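You operate a simulated robot arm through the tools that you are given. There is no shell and no other tool. Be economical: measure what you need, move in short steps, check, and stop when the job is done.

Carry out the task below with a simulated robot arm. There is one attempt and no reset: what you move stays moved.

Task
Set the level fader of the receiver to 10.

It is judged by the outcome, as a careful person would: the job done as asked, and still so three seconds after it is handed in. It fails if anything else is knocked over, pushed out of place, dropped, spilled or broken.

Robot
A 7-joint arm with a two-finger parallel gripper, fixed in place. Base frame: the origin is at the foot of the arm, x ahead of it, y to its left, z up; the work surface is at about z = 0.033. Units: m, rad, N and s.
With the tool pointing down near the work surface it reaches from about 0.22 to 0.6 m from the base axis. Its first joint turns from -1.152 to 1.152 rad. Payload 2.5 kg.
The tool frame sits at the grasp point between the pads (the TCP): z along the fingers, y along the line on which they close. The tips reach 0.023 m beyond it. Largest opening 0.094 m; finger width 0.038, thickness 0.01; the body of the gripper, 0.054 by 0.096 m, starts 0.039 m behind the TCP.
Orientation is that of the tool frame in the base frame, as a unit quaternion [w, x, y, z]. With the fingers straight down and closing along the base's y, the tool's x points along the base's -x, its y along +y and its z along -z.

Tools
- The arm moves only by the tool send_rows. Its argument "steps" is a list of rows, each an object (a shift or turn left out is 0, a gripper value left out holds the last) with "claw": the opening in per cent of the stroke, from 0 (shut) to 100 (fully open); "linear": the shift along the tool's x, y, z in m, a list of three; "rotation": the turn, a rotation vector about the tool's x, y, z in rad, a list of three. In form: [{"claw": claw, "linear": [x, y, z], "rotation": [rx, ry, rz]}, ...]. A call has 1 to 10 rows; each row is the pose to reach, as a shift and turn from the pose commanded when the call began, along the tool's axes at that moment. Rows are played at 5 a second. More than 0.05 m and 0.15 rad between two rows, or a gripper value outside its range, and nothing of the call is played. Where a pose cannot be reached the arm comes as near as it can. A force on the tool above 40 N (or 10 N above the force at the start of the call, whichever is more), or a blocked arm, ends the call early, and 0.2 s more pass. Each finger travels about 0.108 m/s and halts on what it meets, pressing with about 35 N; the grip force reading is that of the motor and also rises with nothing between the fingers. The clock runs only during rows and for 0.2 s after the last one: add rows that repeat a pose to give the fingers time. The reply holds the time, the measured pose of the TCP, the force on the tool along the base axes, the opening and the grip force, in the units named above and with some noise, and new pictures: "show" is both (left out), scene, wrist or none.
- Cameras (640 x 400 px; columns grow to the right, rows downward): "scene" is fixed at [0.1298, -0.41, 0.5547]; the picture's right is [0.75, -0.66, 0.00], its down [-0.31, -0.35, -0.88] and it looks along [0.58, 0.66, -0.47] (base axes); focal length 346 px, centre (320, 200). "wrist" rides on the gripper at [-0.039, 0, -0.044] in the tool frame; the picture's right is [0.00, -1.00, 0.00], its down [0.97, 0.00, -0.24] and it looks along [0.24, 0.00, 0.97] (tool axes); focal length 218 px, centre (320, 200).
- locate(camera, pixels): for up to 12 pixels [column, row] of the newest picture of that camera ("zoom" is the newest enlarged one), the place [x, y, z] in the base frame of the surface seen there, good to about 0.002 m. It takes no simulated time.
- enlarge(camera, box): a new picture of the part [left, top, right, bottom] of that camera's present view, enlarged. It takes no simulated time.
- hand_in(): hands the job in; it is judged then, once.

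Work in short steps. Measure before you move; look again where a grasp or a placing could have gone wrong, and mend it. You have 60 turns and 120 pictures in all, those below and enlarged ones among them. Open the gripper and draw the arm clear of the work before you hand the job in, unless the task says otherwise; then end with one line.

The tools are called after "Request:" as name(argument=value, ...) on one line, values as JSON. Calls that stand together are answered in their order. send_rows: Moves the arm, as the interface text tells. Its arguments: {"type":"object","properties":{"steps":{"type":"array","items":{"type":"object","properties":{"claw":{"type":"number"},"linear":{"type":"array","items":{"type":"number"}},"rotation":{"type":"array","items":{"type":"number"}}}}},"show":{"type":"string","enum":["both","scene","wrist","none"]}},"required":["steps"]} The other tools are called the same way: locate (camera, pixels) gives the place of the surface under pixels of a picture; enlarge (camera, box) takes an enlarged picture of a part of a camera's view; hand_in () hands the job in.

At the start:

```text
clock: 0.0
tcp_pos: [0.4329, 0.0127, 0.3234]
tool_rot: [-0.001, 0.0, 1.0, -0.001]
contact_force: [-0.7, 0.5, -0.4]
width: 0.0941
grasp_force: 0.0
```

scene: 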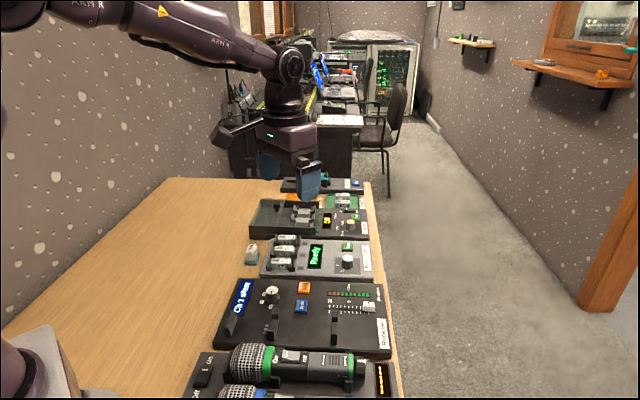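
wrist: 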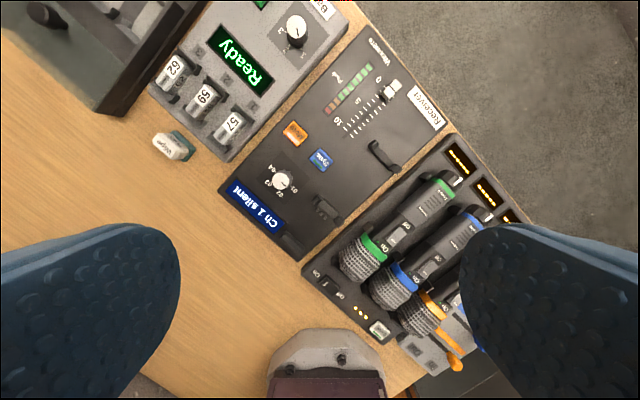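

The receiver is the unit with "Ch 1 silent"; its fader cap appears near wrist (391,90) with a scale 0..10. I enlarge both views to read it.

Request:
enlarge(camera="wrist", box=[300, 40, 460, 190])

Request:
enlarge(camera="scene", box=[210, 265, 400, 365])

```text
2.67 times, centred on (380, 115) of wrist
```

zoom: 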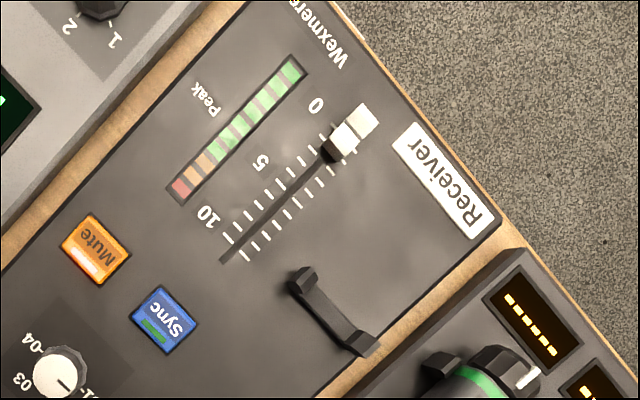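

```text
3.37 times, centred on (305, 315) of scene
```

zoom: 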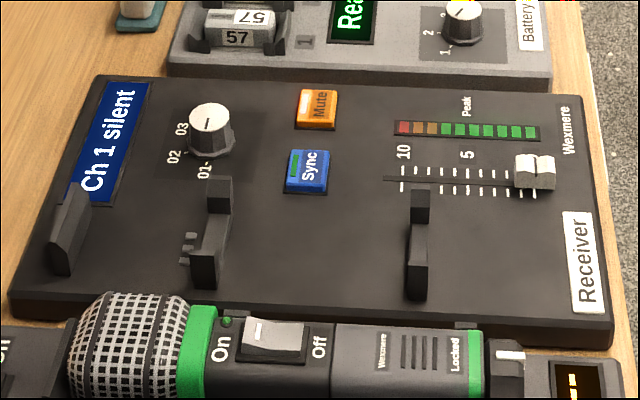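

The cap sits at 0 (scene zoom (534,170)); the 10 ticks are at about (403,172)/(401,187). I locate the cap, ticks and the handles nearby.

Request:
locate(camera="zoom", pixels=[[534, 160], [534, 180], [517, 165], [553, 165], [403, 172], [401, 187], [385, 178], [522, 193], [467, 173], [419, 195], [416, 285], [560, 220]])

Request:
locate(camera="wrist", pixels=[[394, 86], [388, 94], [386, 125], [391, 102], [356, 136], [347, 127], [382, 158], [376, 146], [395, 168], [384, 138], [400, 79], [384, 97]])

Request:
enlarge(camera="scene", box=[320, 280, 392, 325])

Request:
enlarge(camera="wrist", box=[335, 65, 415, 145])

```text
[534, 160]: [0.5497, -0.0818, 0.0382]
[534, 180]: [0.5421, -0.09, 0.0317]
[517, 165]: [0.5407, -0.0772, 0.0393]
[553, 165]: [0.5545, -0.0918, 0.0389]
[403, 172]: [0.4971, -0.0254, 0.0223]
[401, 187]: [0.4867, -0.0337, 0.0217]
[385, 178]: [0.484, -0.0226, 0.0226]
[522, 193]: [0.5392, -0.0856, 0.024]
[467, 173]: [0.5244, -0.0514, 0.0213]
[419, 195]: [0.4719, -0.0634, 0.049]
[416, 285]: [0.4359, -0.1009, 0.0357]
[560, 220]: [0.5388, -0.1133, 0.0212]
```

```text
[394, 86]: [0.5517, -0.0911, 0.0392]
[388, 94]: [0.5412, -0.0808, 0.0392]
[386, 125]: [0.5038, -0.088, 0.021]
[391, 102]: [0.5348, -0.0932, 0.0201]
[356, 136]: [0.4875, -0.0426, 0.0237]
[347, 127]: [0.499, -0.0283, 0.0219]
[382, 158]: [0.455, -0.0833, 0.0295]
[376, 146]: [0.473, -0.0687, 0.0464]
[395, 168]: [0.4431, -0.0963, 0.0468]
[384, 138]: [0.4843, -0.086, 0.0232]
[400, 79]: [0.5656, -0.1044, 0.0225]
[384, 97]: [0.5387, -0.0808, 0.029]
```

```text
8.89 times, centred on (356, 302) of scene
```

zoom: 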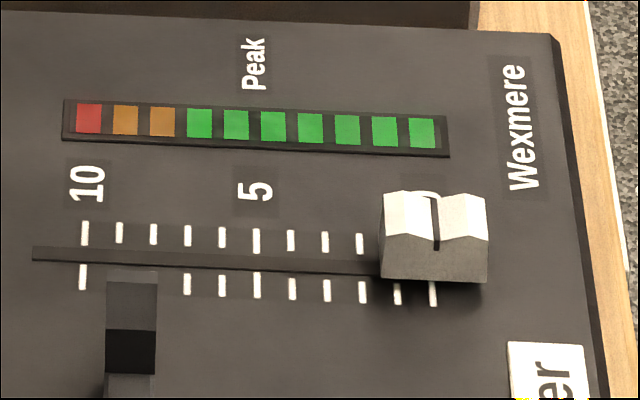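

```text
5.00 times, centred on (375, 105) of wrist
```

zoom: 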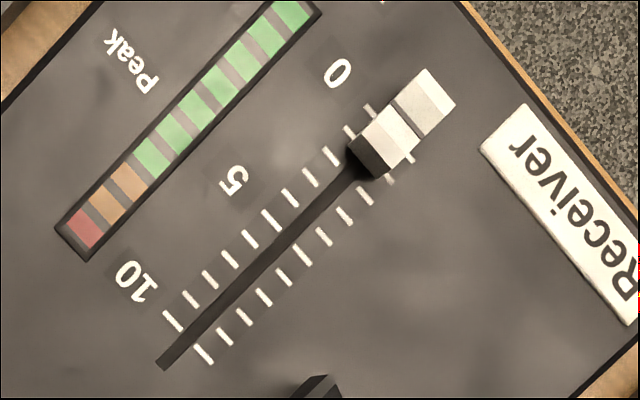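

Now precise ticks and cap points in the wrist zoom.

Request:
locate(camera="zoom", pixels=[[172, 321], [204, 355], [188, 338], [162, 363], [270, 220], [302, 256], [371, 109], [408, 157], [395, 105], [418, 130], [374, 142], [438, 94]])

Request:
enlarge(camera="scene", box=[310, 280, 392, 360])

```text
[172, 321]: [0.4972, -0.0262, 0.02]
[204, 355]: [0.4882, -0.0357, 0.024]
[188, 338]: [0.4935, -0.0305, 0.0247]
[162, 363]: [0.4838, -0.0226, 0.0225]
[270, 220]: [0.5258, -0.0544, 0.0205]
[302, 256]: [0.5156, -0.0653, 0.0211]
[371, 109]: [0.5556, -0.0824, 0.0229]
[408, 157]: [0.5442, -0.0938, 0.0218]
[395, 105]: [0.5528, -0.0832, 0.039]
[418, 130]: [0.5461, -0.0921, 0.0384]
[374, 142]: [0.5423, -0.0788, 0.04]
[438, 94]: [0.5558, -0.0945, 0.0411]
```

```text
5.00 times, centred on (351, 320) of scene
```

zoom: 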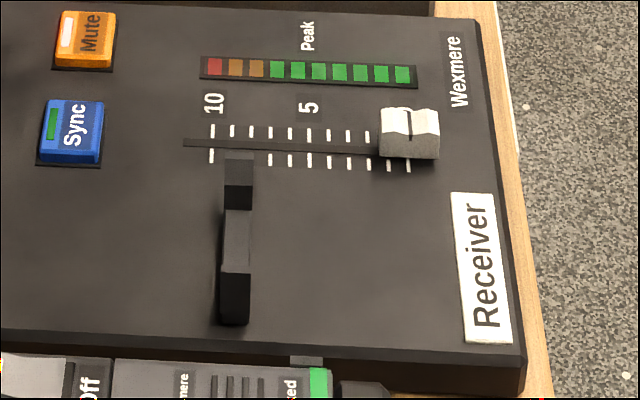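

Cap centre ≈ (0.5495, -0.0877), tick 10 centre ≈ (0.4927, -0.031), so travel is about 0.08 m along (-0.707, 0.707). I'll go above the cap, with the fingers closing along the slot and half open.

Request:
send_rows(steps=[{"claw": 50, "linear": [-0.0194, -0.0167, 0.0339], "rotation": [0, 0, -0.131]}, {"linear": [-0.0389, -0.0335, 0.0678], "rotation": [0, 0, -0.262]}, {"linear": [-0.0583, -0.0502, 0.1017], "rotation": [0, 0, -0.393]}, {"linear": [-0.0777, -0.0669, 0.1356], "rotation": [0, 0, -0.524]}, {"linear": [-0.0972, -0.0837, 0.1695], "rotation": [0, 0, -0.654]}, {"linear": [-0.1166, -0.1004, 0.2034], "rotation": [0, 0, -0.785]}, {"linear": [-0.1166, -0.1004, 0.2034], "rotation": [0, 0, -0.785]}, {"linear": [-0.1166, -0.1004, 0.2034], "rotation": [0, 0, -0.785]}])

```text
clock: 1.8
tcp_pos: [0.5481, -0.0893, 0.1194]
tool_rot: [0.0, -0.384, 0.924, -0.001]
contact_force: [-0.1, -0.7, -0.2]
width: 0.0468
grasp_force: 0.0
```

scene: 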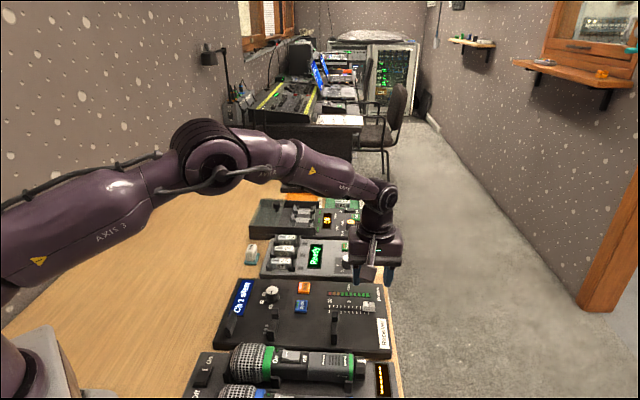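
wrist: 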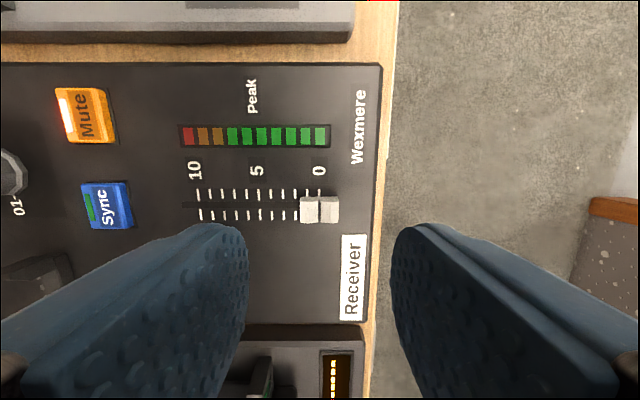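

Aligned: slot horizontal in the wrist view, cap centre at about (319,210). I re-measure ticks and cap from here.

Request:
enlarge(camera="wrist", box=[172, 150, 352, 262])

Request:
locate(camera="wrist", pixels=[[304, 203], [334, 203], [319, 200], [319, 220], [199, 194], [201, 214], [257, 194], [258, 215], [184, 205], [319, 190], [296, 206]])

```text
3.56 times, centred on (262, 206) of wrist
```

zoom: 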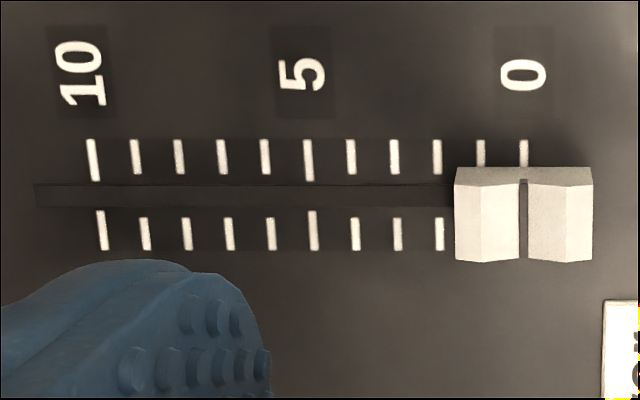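

```text
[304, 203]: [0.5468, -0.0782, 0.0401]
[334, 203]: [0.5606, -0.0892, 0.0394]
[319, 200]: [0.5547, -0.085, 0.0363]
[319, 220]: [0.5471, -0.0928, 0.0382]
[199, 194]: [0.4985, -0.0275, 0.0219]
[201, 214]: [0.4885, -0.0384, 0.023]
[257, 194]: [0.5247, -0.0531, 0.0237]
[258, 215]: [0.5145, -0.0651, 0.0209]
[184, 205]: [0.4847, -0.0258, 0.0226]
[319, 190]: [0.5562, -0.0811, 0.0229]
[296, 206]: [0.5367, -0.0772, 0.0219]
```

Travel from 0 to 10 is 0.080 m along tool +y, and the TCP is lined up with the cap. I descend to tips ~5 mm above the panel, then close.

Request:
send_rows(steps=[{"linear": [-0.002, 0, 0.035]}, {"linear": [-0.002, 0, 0.055]}, {"linear": [-0.002, 0, 0.069]}, {"linear": [-0.002, 0, 0.069]}, {"linear": [-0.002, 0, 0.069]}])

```text
clock: 3.0
tcp_pos: [0.5526, -0.0866, 0.049]
tool_rot: [0.0, -0.383, 0.924, 0.0]
contact_force: [0.1, -0.5, 0.3]
width: 0.0472
grasp_force: 0.1
```

scene: 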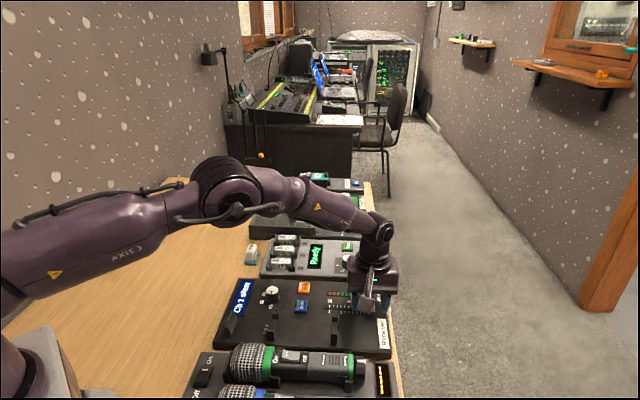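
wrist: 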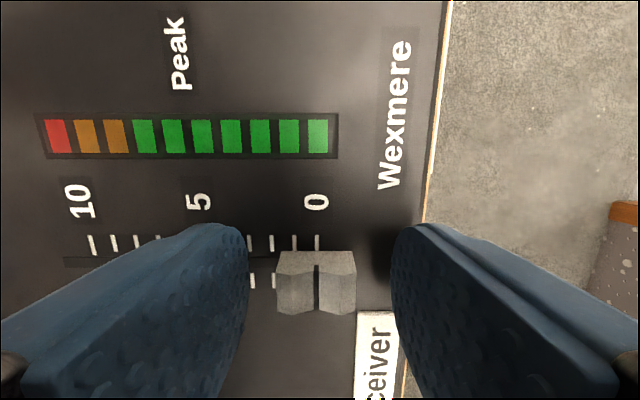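

Fingers straddle the cap (centre line at (317,290), tick 0 at (317,242)). Closing on it.

Request:
send_rows(steps=[{"claw": 20}, {"claw": 20}, {"claw": 20}], show="wrist")

```text
clock: 3.8
tcp_pos: [0.5498, -0.0863, 0.0498]
tool_rot: [-0.001, -0.382, 0.924, 0.001]
contact_force: [-6.6, 4.3, 2.7]
width: 0.023
grasp_force: 44.8
```

wrist: 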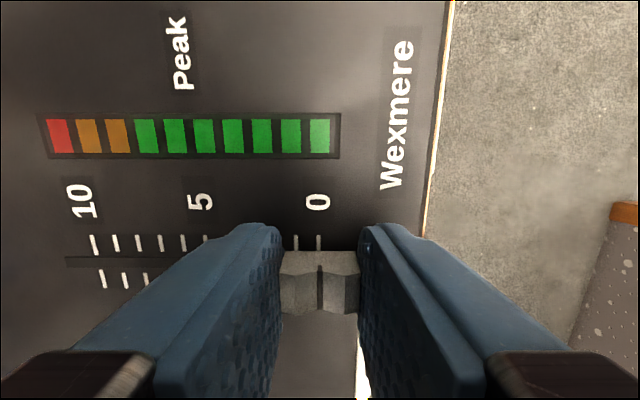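

Gripped (width 0.023). Sliding 0.078 m along tool +y, then checking against the ticks.

Request:
send_rows(steps=[{"linear": [0, 0.013, 0]}, {"linear": [0, 0.026, 0]}, {"linear": [0, 0.039, 0]}, {"linear": [0, 0.052, 0]}, {"linear": [0, 0.065, 0]}, {"linear": [0, 0.078, 0]}, {"linear": [0, 0.078, 0]}])

```text
clock: 5.4
tcp_pos: [0.4966, -0.0324, 0.0498]
tool_rot: [-0.001, -0.382, 0.924, 0.0]
contact_force: [-2.6, -3.5, 0.7]
width: 0.0231
grasp_force: 44.5
```

scene: 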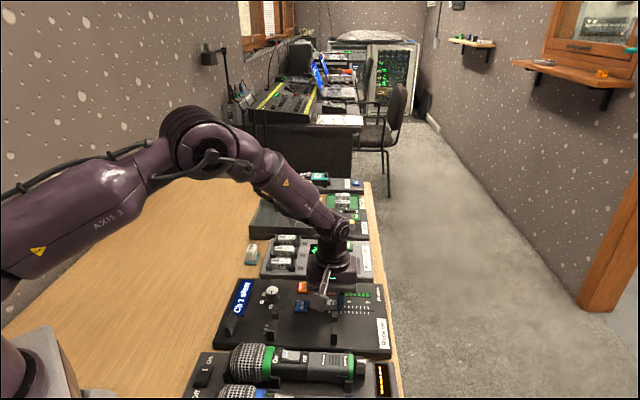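
wrist: 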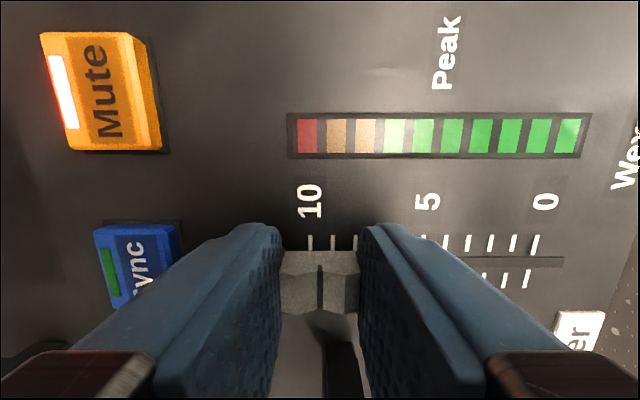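

The cap line is at about col 319 while tick 10 is at col 310. I enlarge to measure the remainder.

Request:
enlarge(camera="wrist", box=[260, 225, 388, 325])

```text
4.00 times, centred on (324, 275) of wrist
```

zoom: 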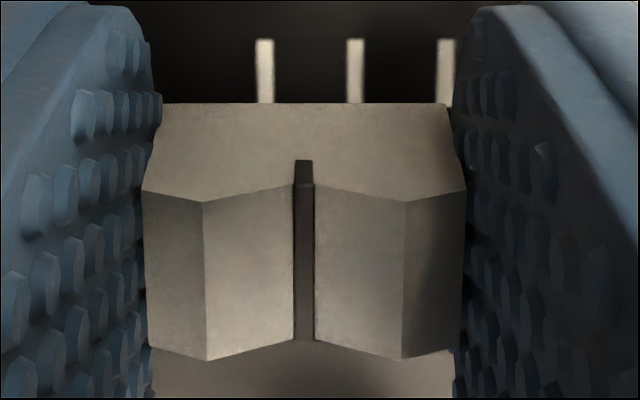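

Remaining offset: 39 of 90 zoom px per 8 mm tick ≈ 3.5 mm. Moving on by that.

Request:
send_rows(steps=[{"linear": [0, 0.002, 0]}, {"linear": [0, 0.0035, 0]}, {"linear": [0, 0.0035, 0]}], show="none")

Request:
enlarge(camera="wrist", box=[260, 225, 388, 325])

```text
clock: 6.2
tcp_pos: [0.4937, -0.027, 0.0502]
tool_rot: [0.0, -0.384, 0.923, 0.001]
contact_force: [4.0, -3.6, -11.9]
width: 0.023
grasp_force: 44.9
```

```text
4.00 times, centred on (324, 275) of wrist
```

zoom: 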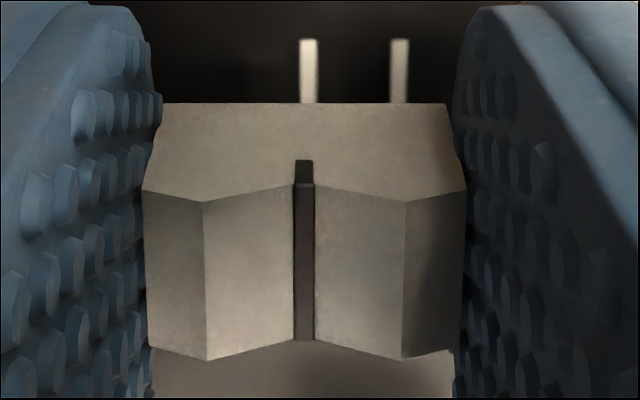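

The line is within ~0.4 mm of tick 10 (304 vs 308). I back off slightly, open the fingers partway, and rise.

Request:
send_rows(steps=[{"linear": [0, -0.0004, 0]}, {"linear": [0, -0.0004, 0]}, {"claw": 45, "linear": [0, -0.0004, 0]}, {"claw": 45, "linear": [0, -0.0004, 0]}, {"claw": 45, "linear": [0, -0.0004, 0]}, {"linear": [0, -0.0004, -0.03]}, {"linear": [0, -0.0004, -0.07]}, {"linear": [0, -0.0004, -0.07]}, {"linear": [0, -0.0004, -0.07]}])

Request:
enlarge(camera="wrist", box=[260, 160, 420, 260])

```text
clock: 8.2
tcp_pos: [0.4938, -0.0302, 0.1209]
tool_rot: [0.0, -0.383, 0.924, 0.0]
contact_force: [0.2, -0.1, 0.8]
width: 0.0423
grasp_force: 0.0
```

scene: 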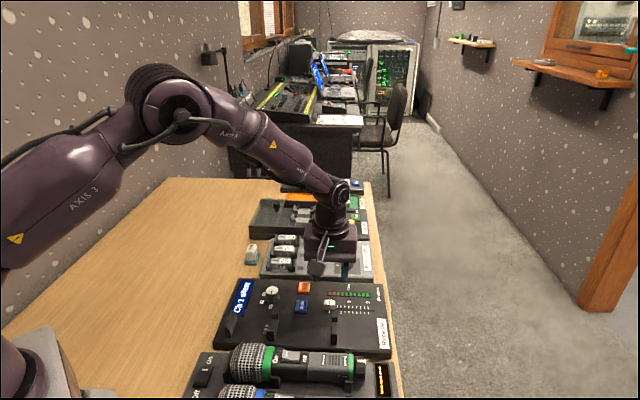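
wrist: 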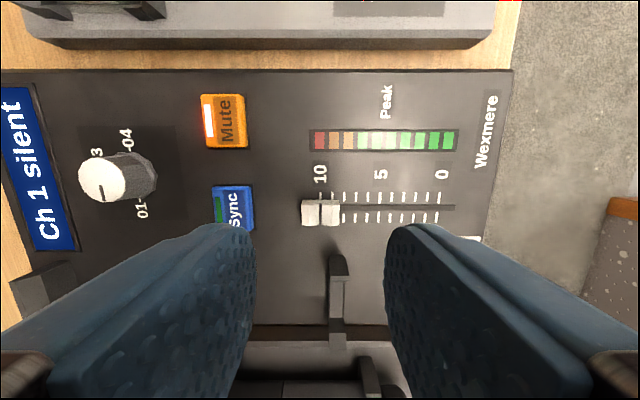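

```text
4.00 times, centred on (340, 210) of wrist
```

zoom: 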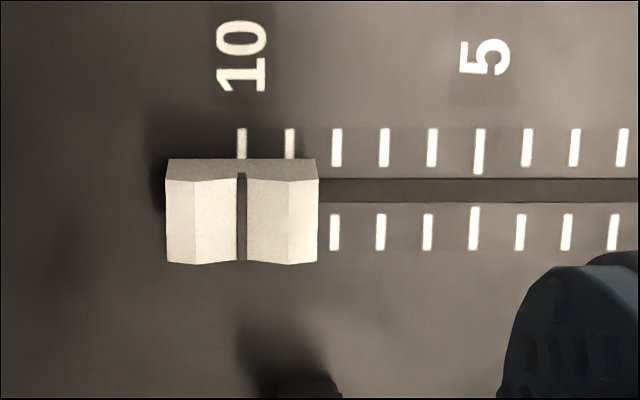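

The cap line (242) coincides with tick 10 (242). I raise the arm clear and open the gripper.

Request:
send_rows(steps=[{"linear": [0, 0, -0.04]}, {"linear": [0, 0, -0.08]}, {"claw": 100, "linear": [0, 0, -0.12]}, {"linear": [0, 0, -0.16]}, {"linear": [0, 0, -0.16]}, {"linear": [0, 0, -0.16]}])

Request:
enlarge(camera="scene", box=[210, 265, 400, 365])

```text
clock: 9.6
tcp_pos: [0.4932, -0.0294, 0.2812]
tool_rot: [0.0, -0.382, 0.924, 0.0]
contact_force: [0.5, 0.1, 0.1]
width: 0.0943
grasp_force: 0.0
```

scene: 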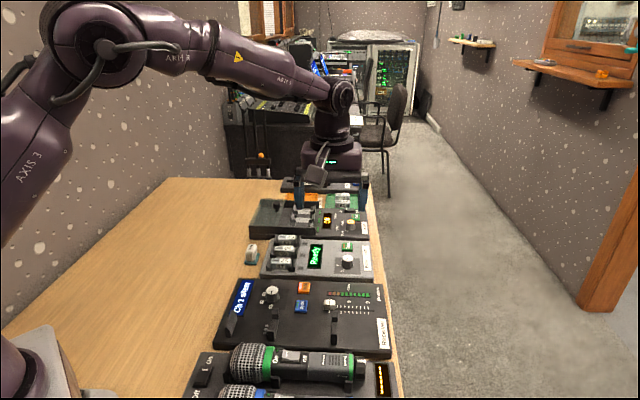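
wrist: 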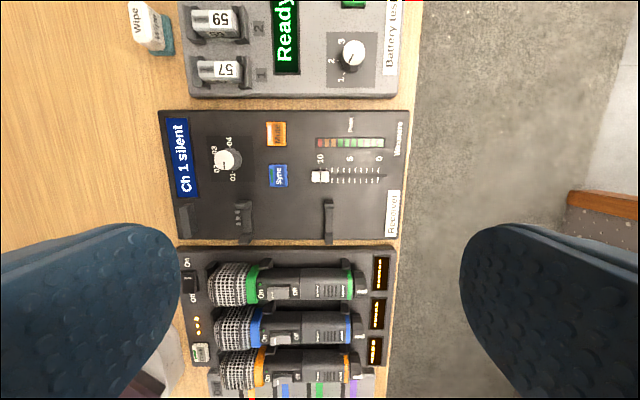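

```text
3.37 times, centred on (305, 315) of scene
```

zoom: 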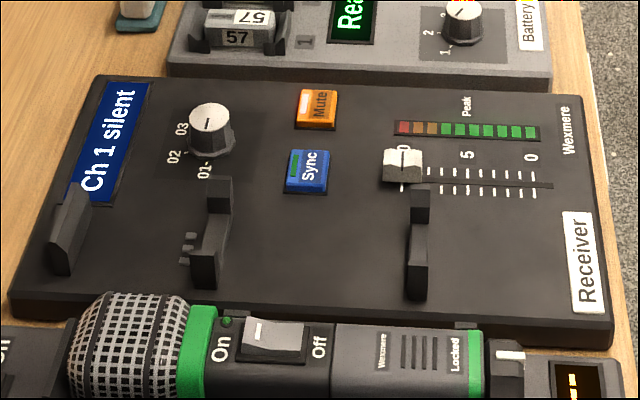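

The fader rests at 10 and nothing else has moved, so I hand in.

Request:
hand_in()

```text
The job is handed in.
```

The receiver's level fader is set to 10: in the last close-up its centre line sat on the 10 tick. Nothing else looked disturbed, and the arm was clear with the gripper open when I handed in.
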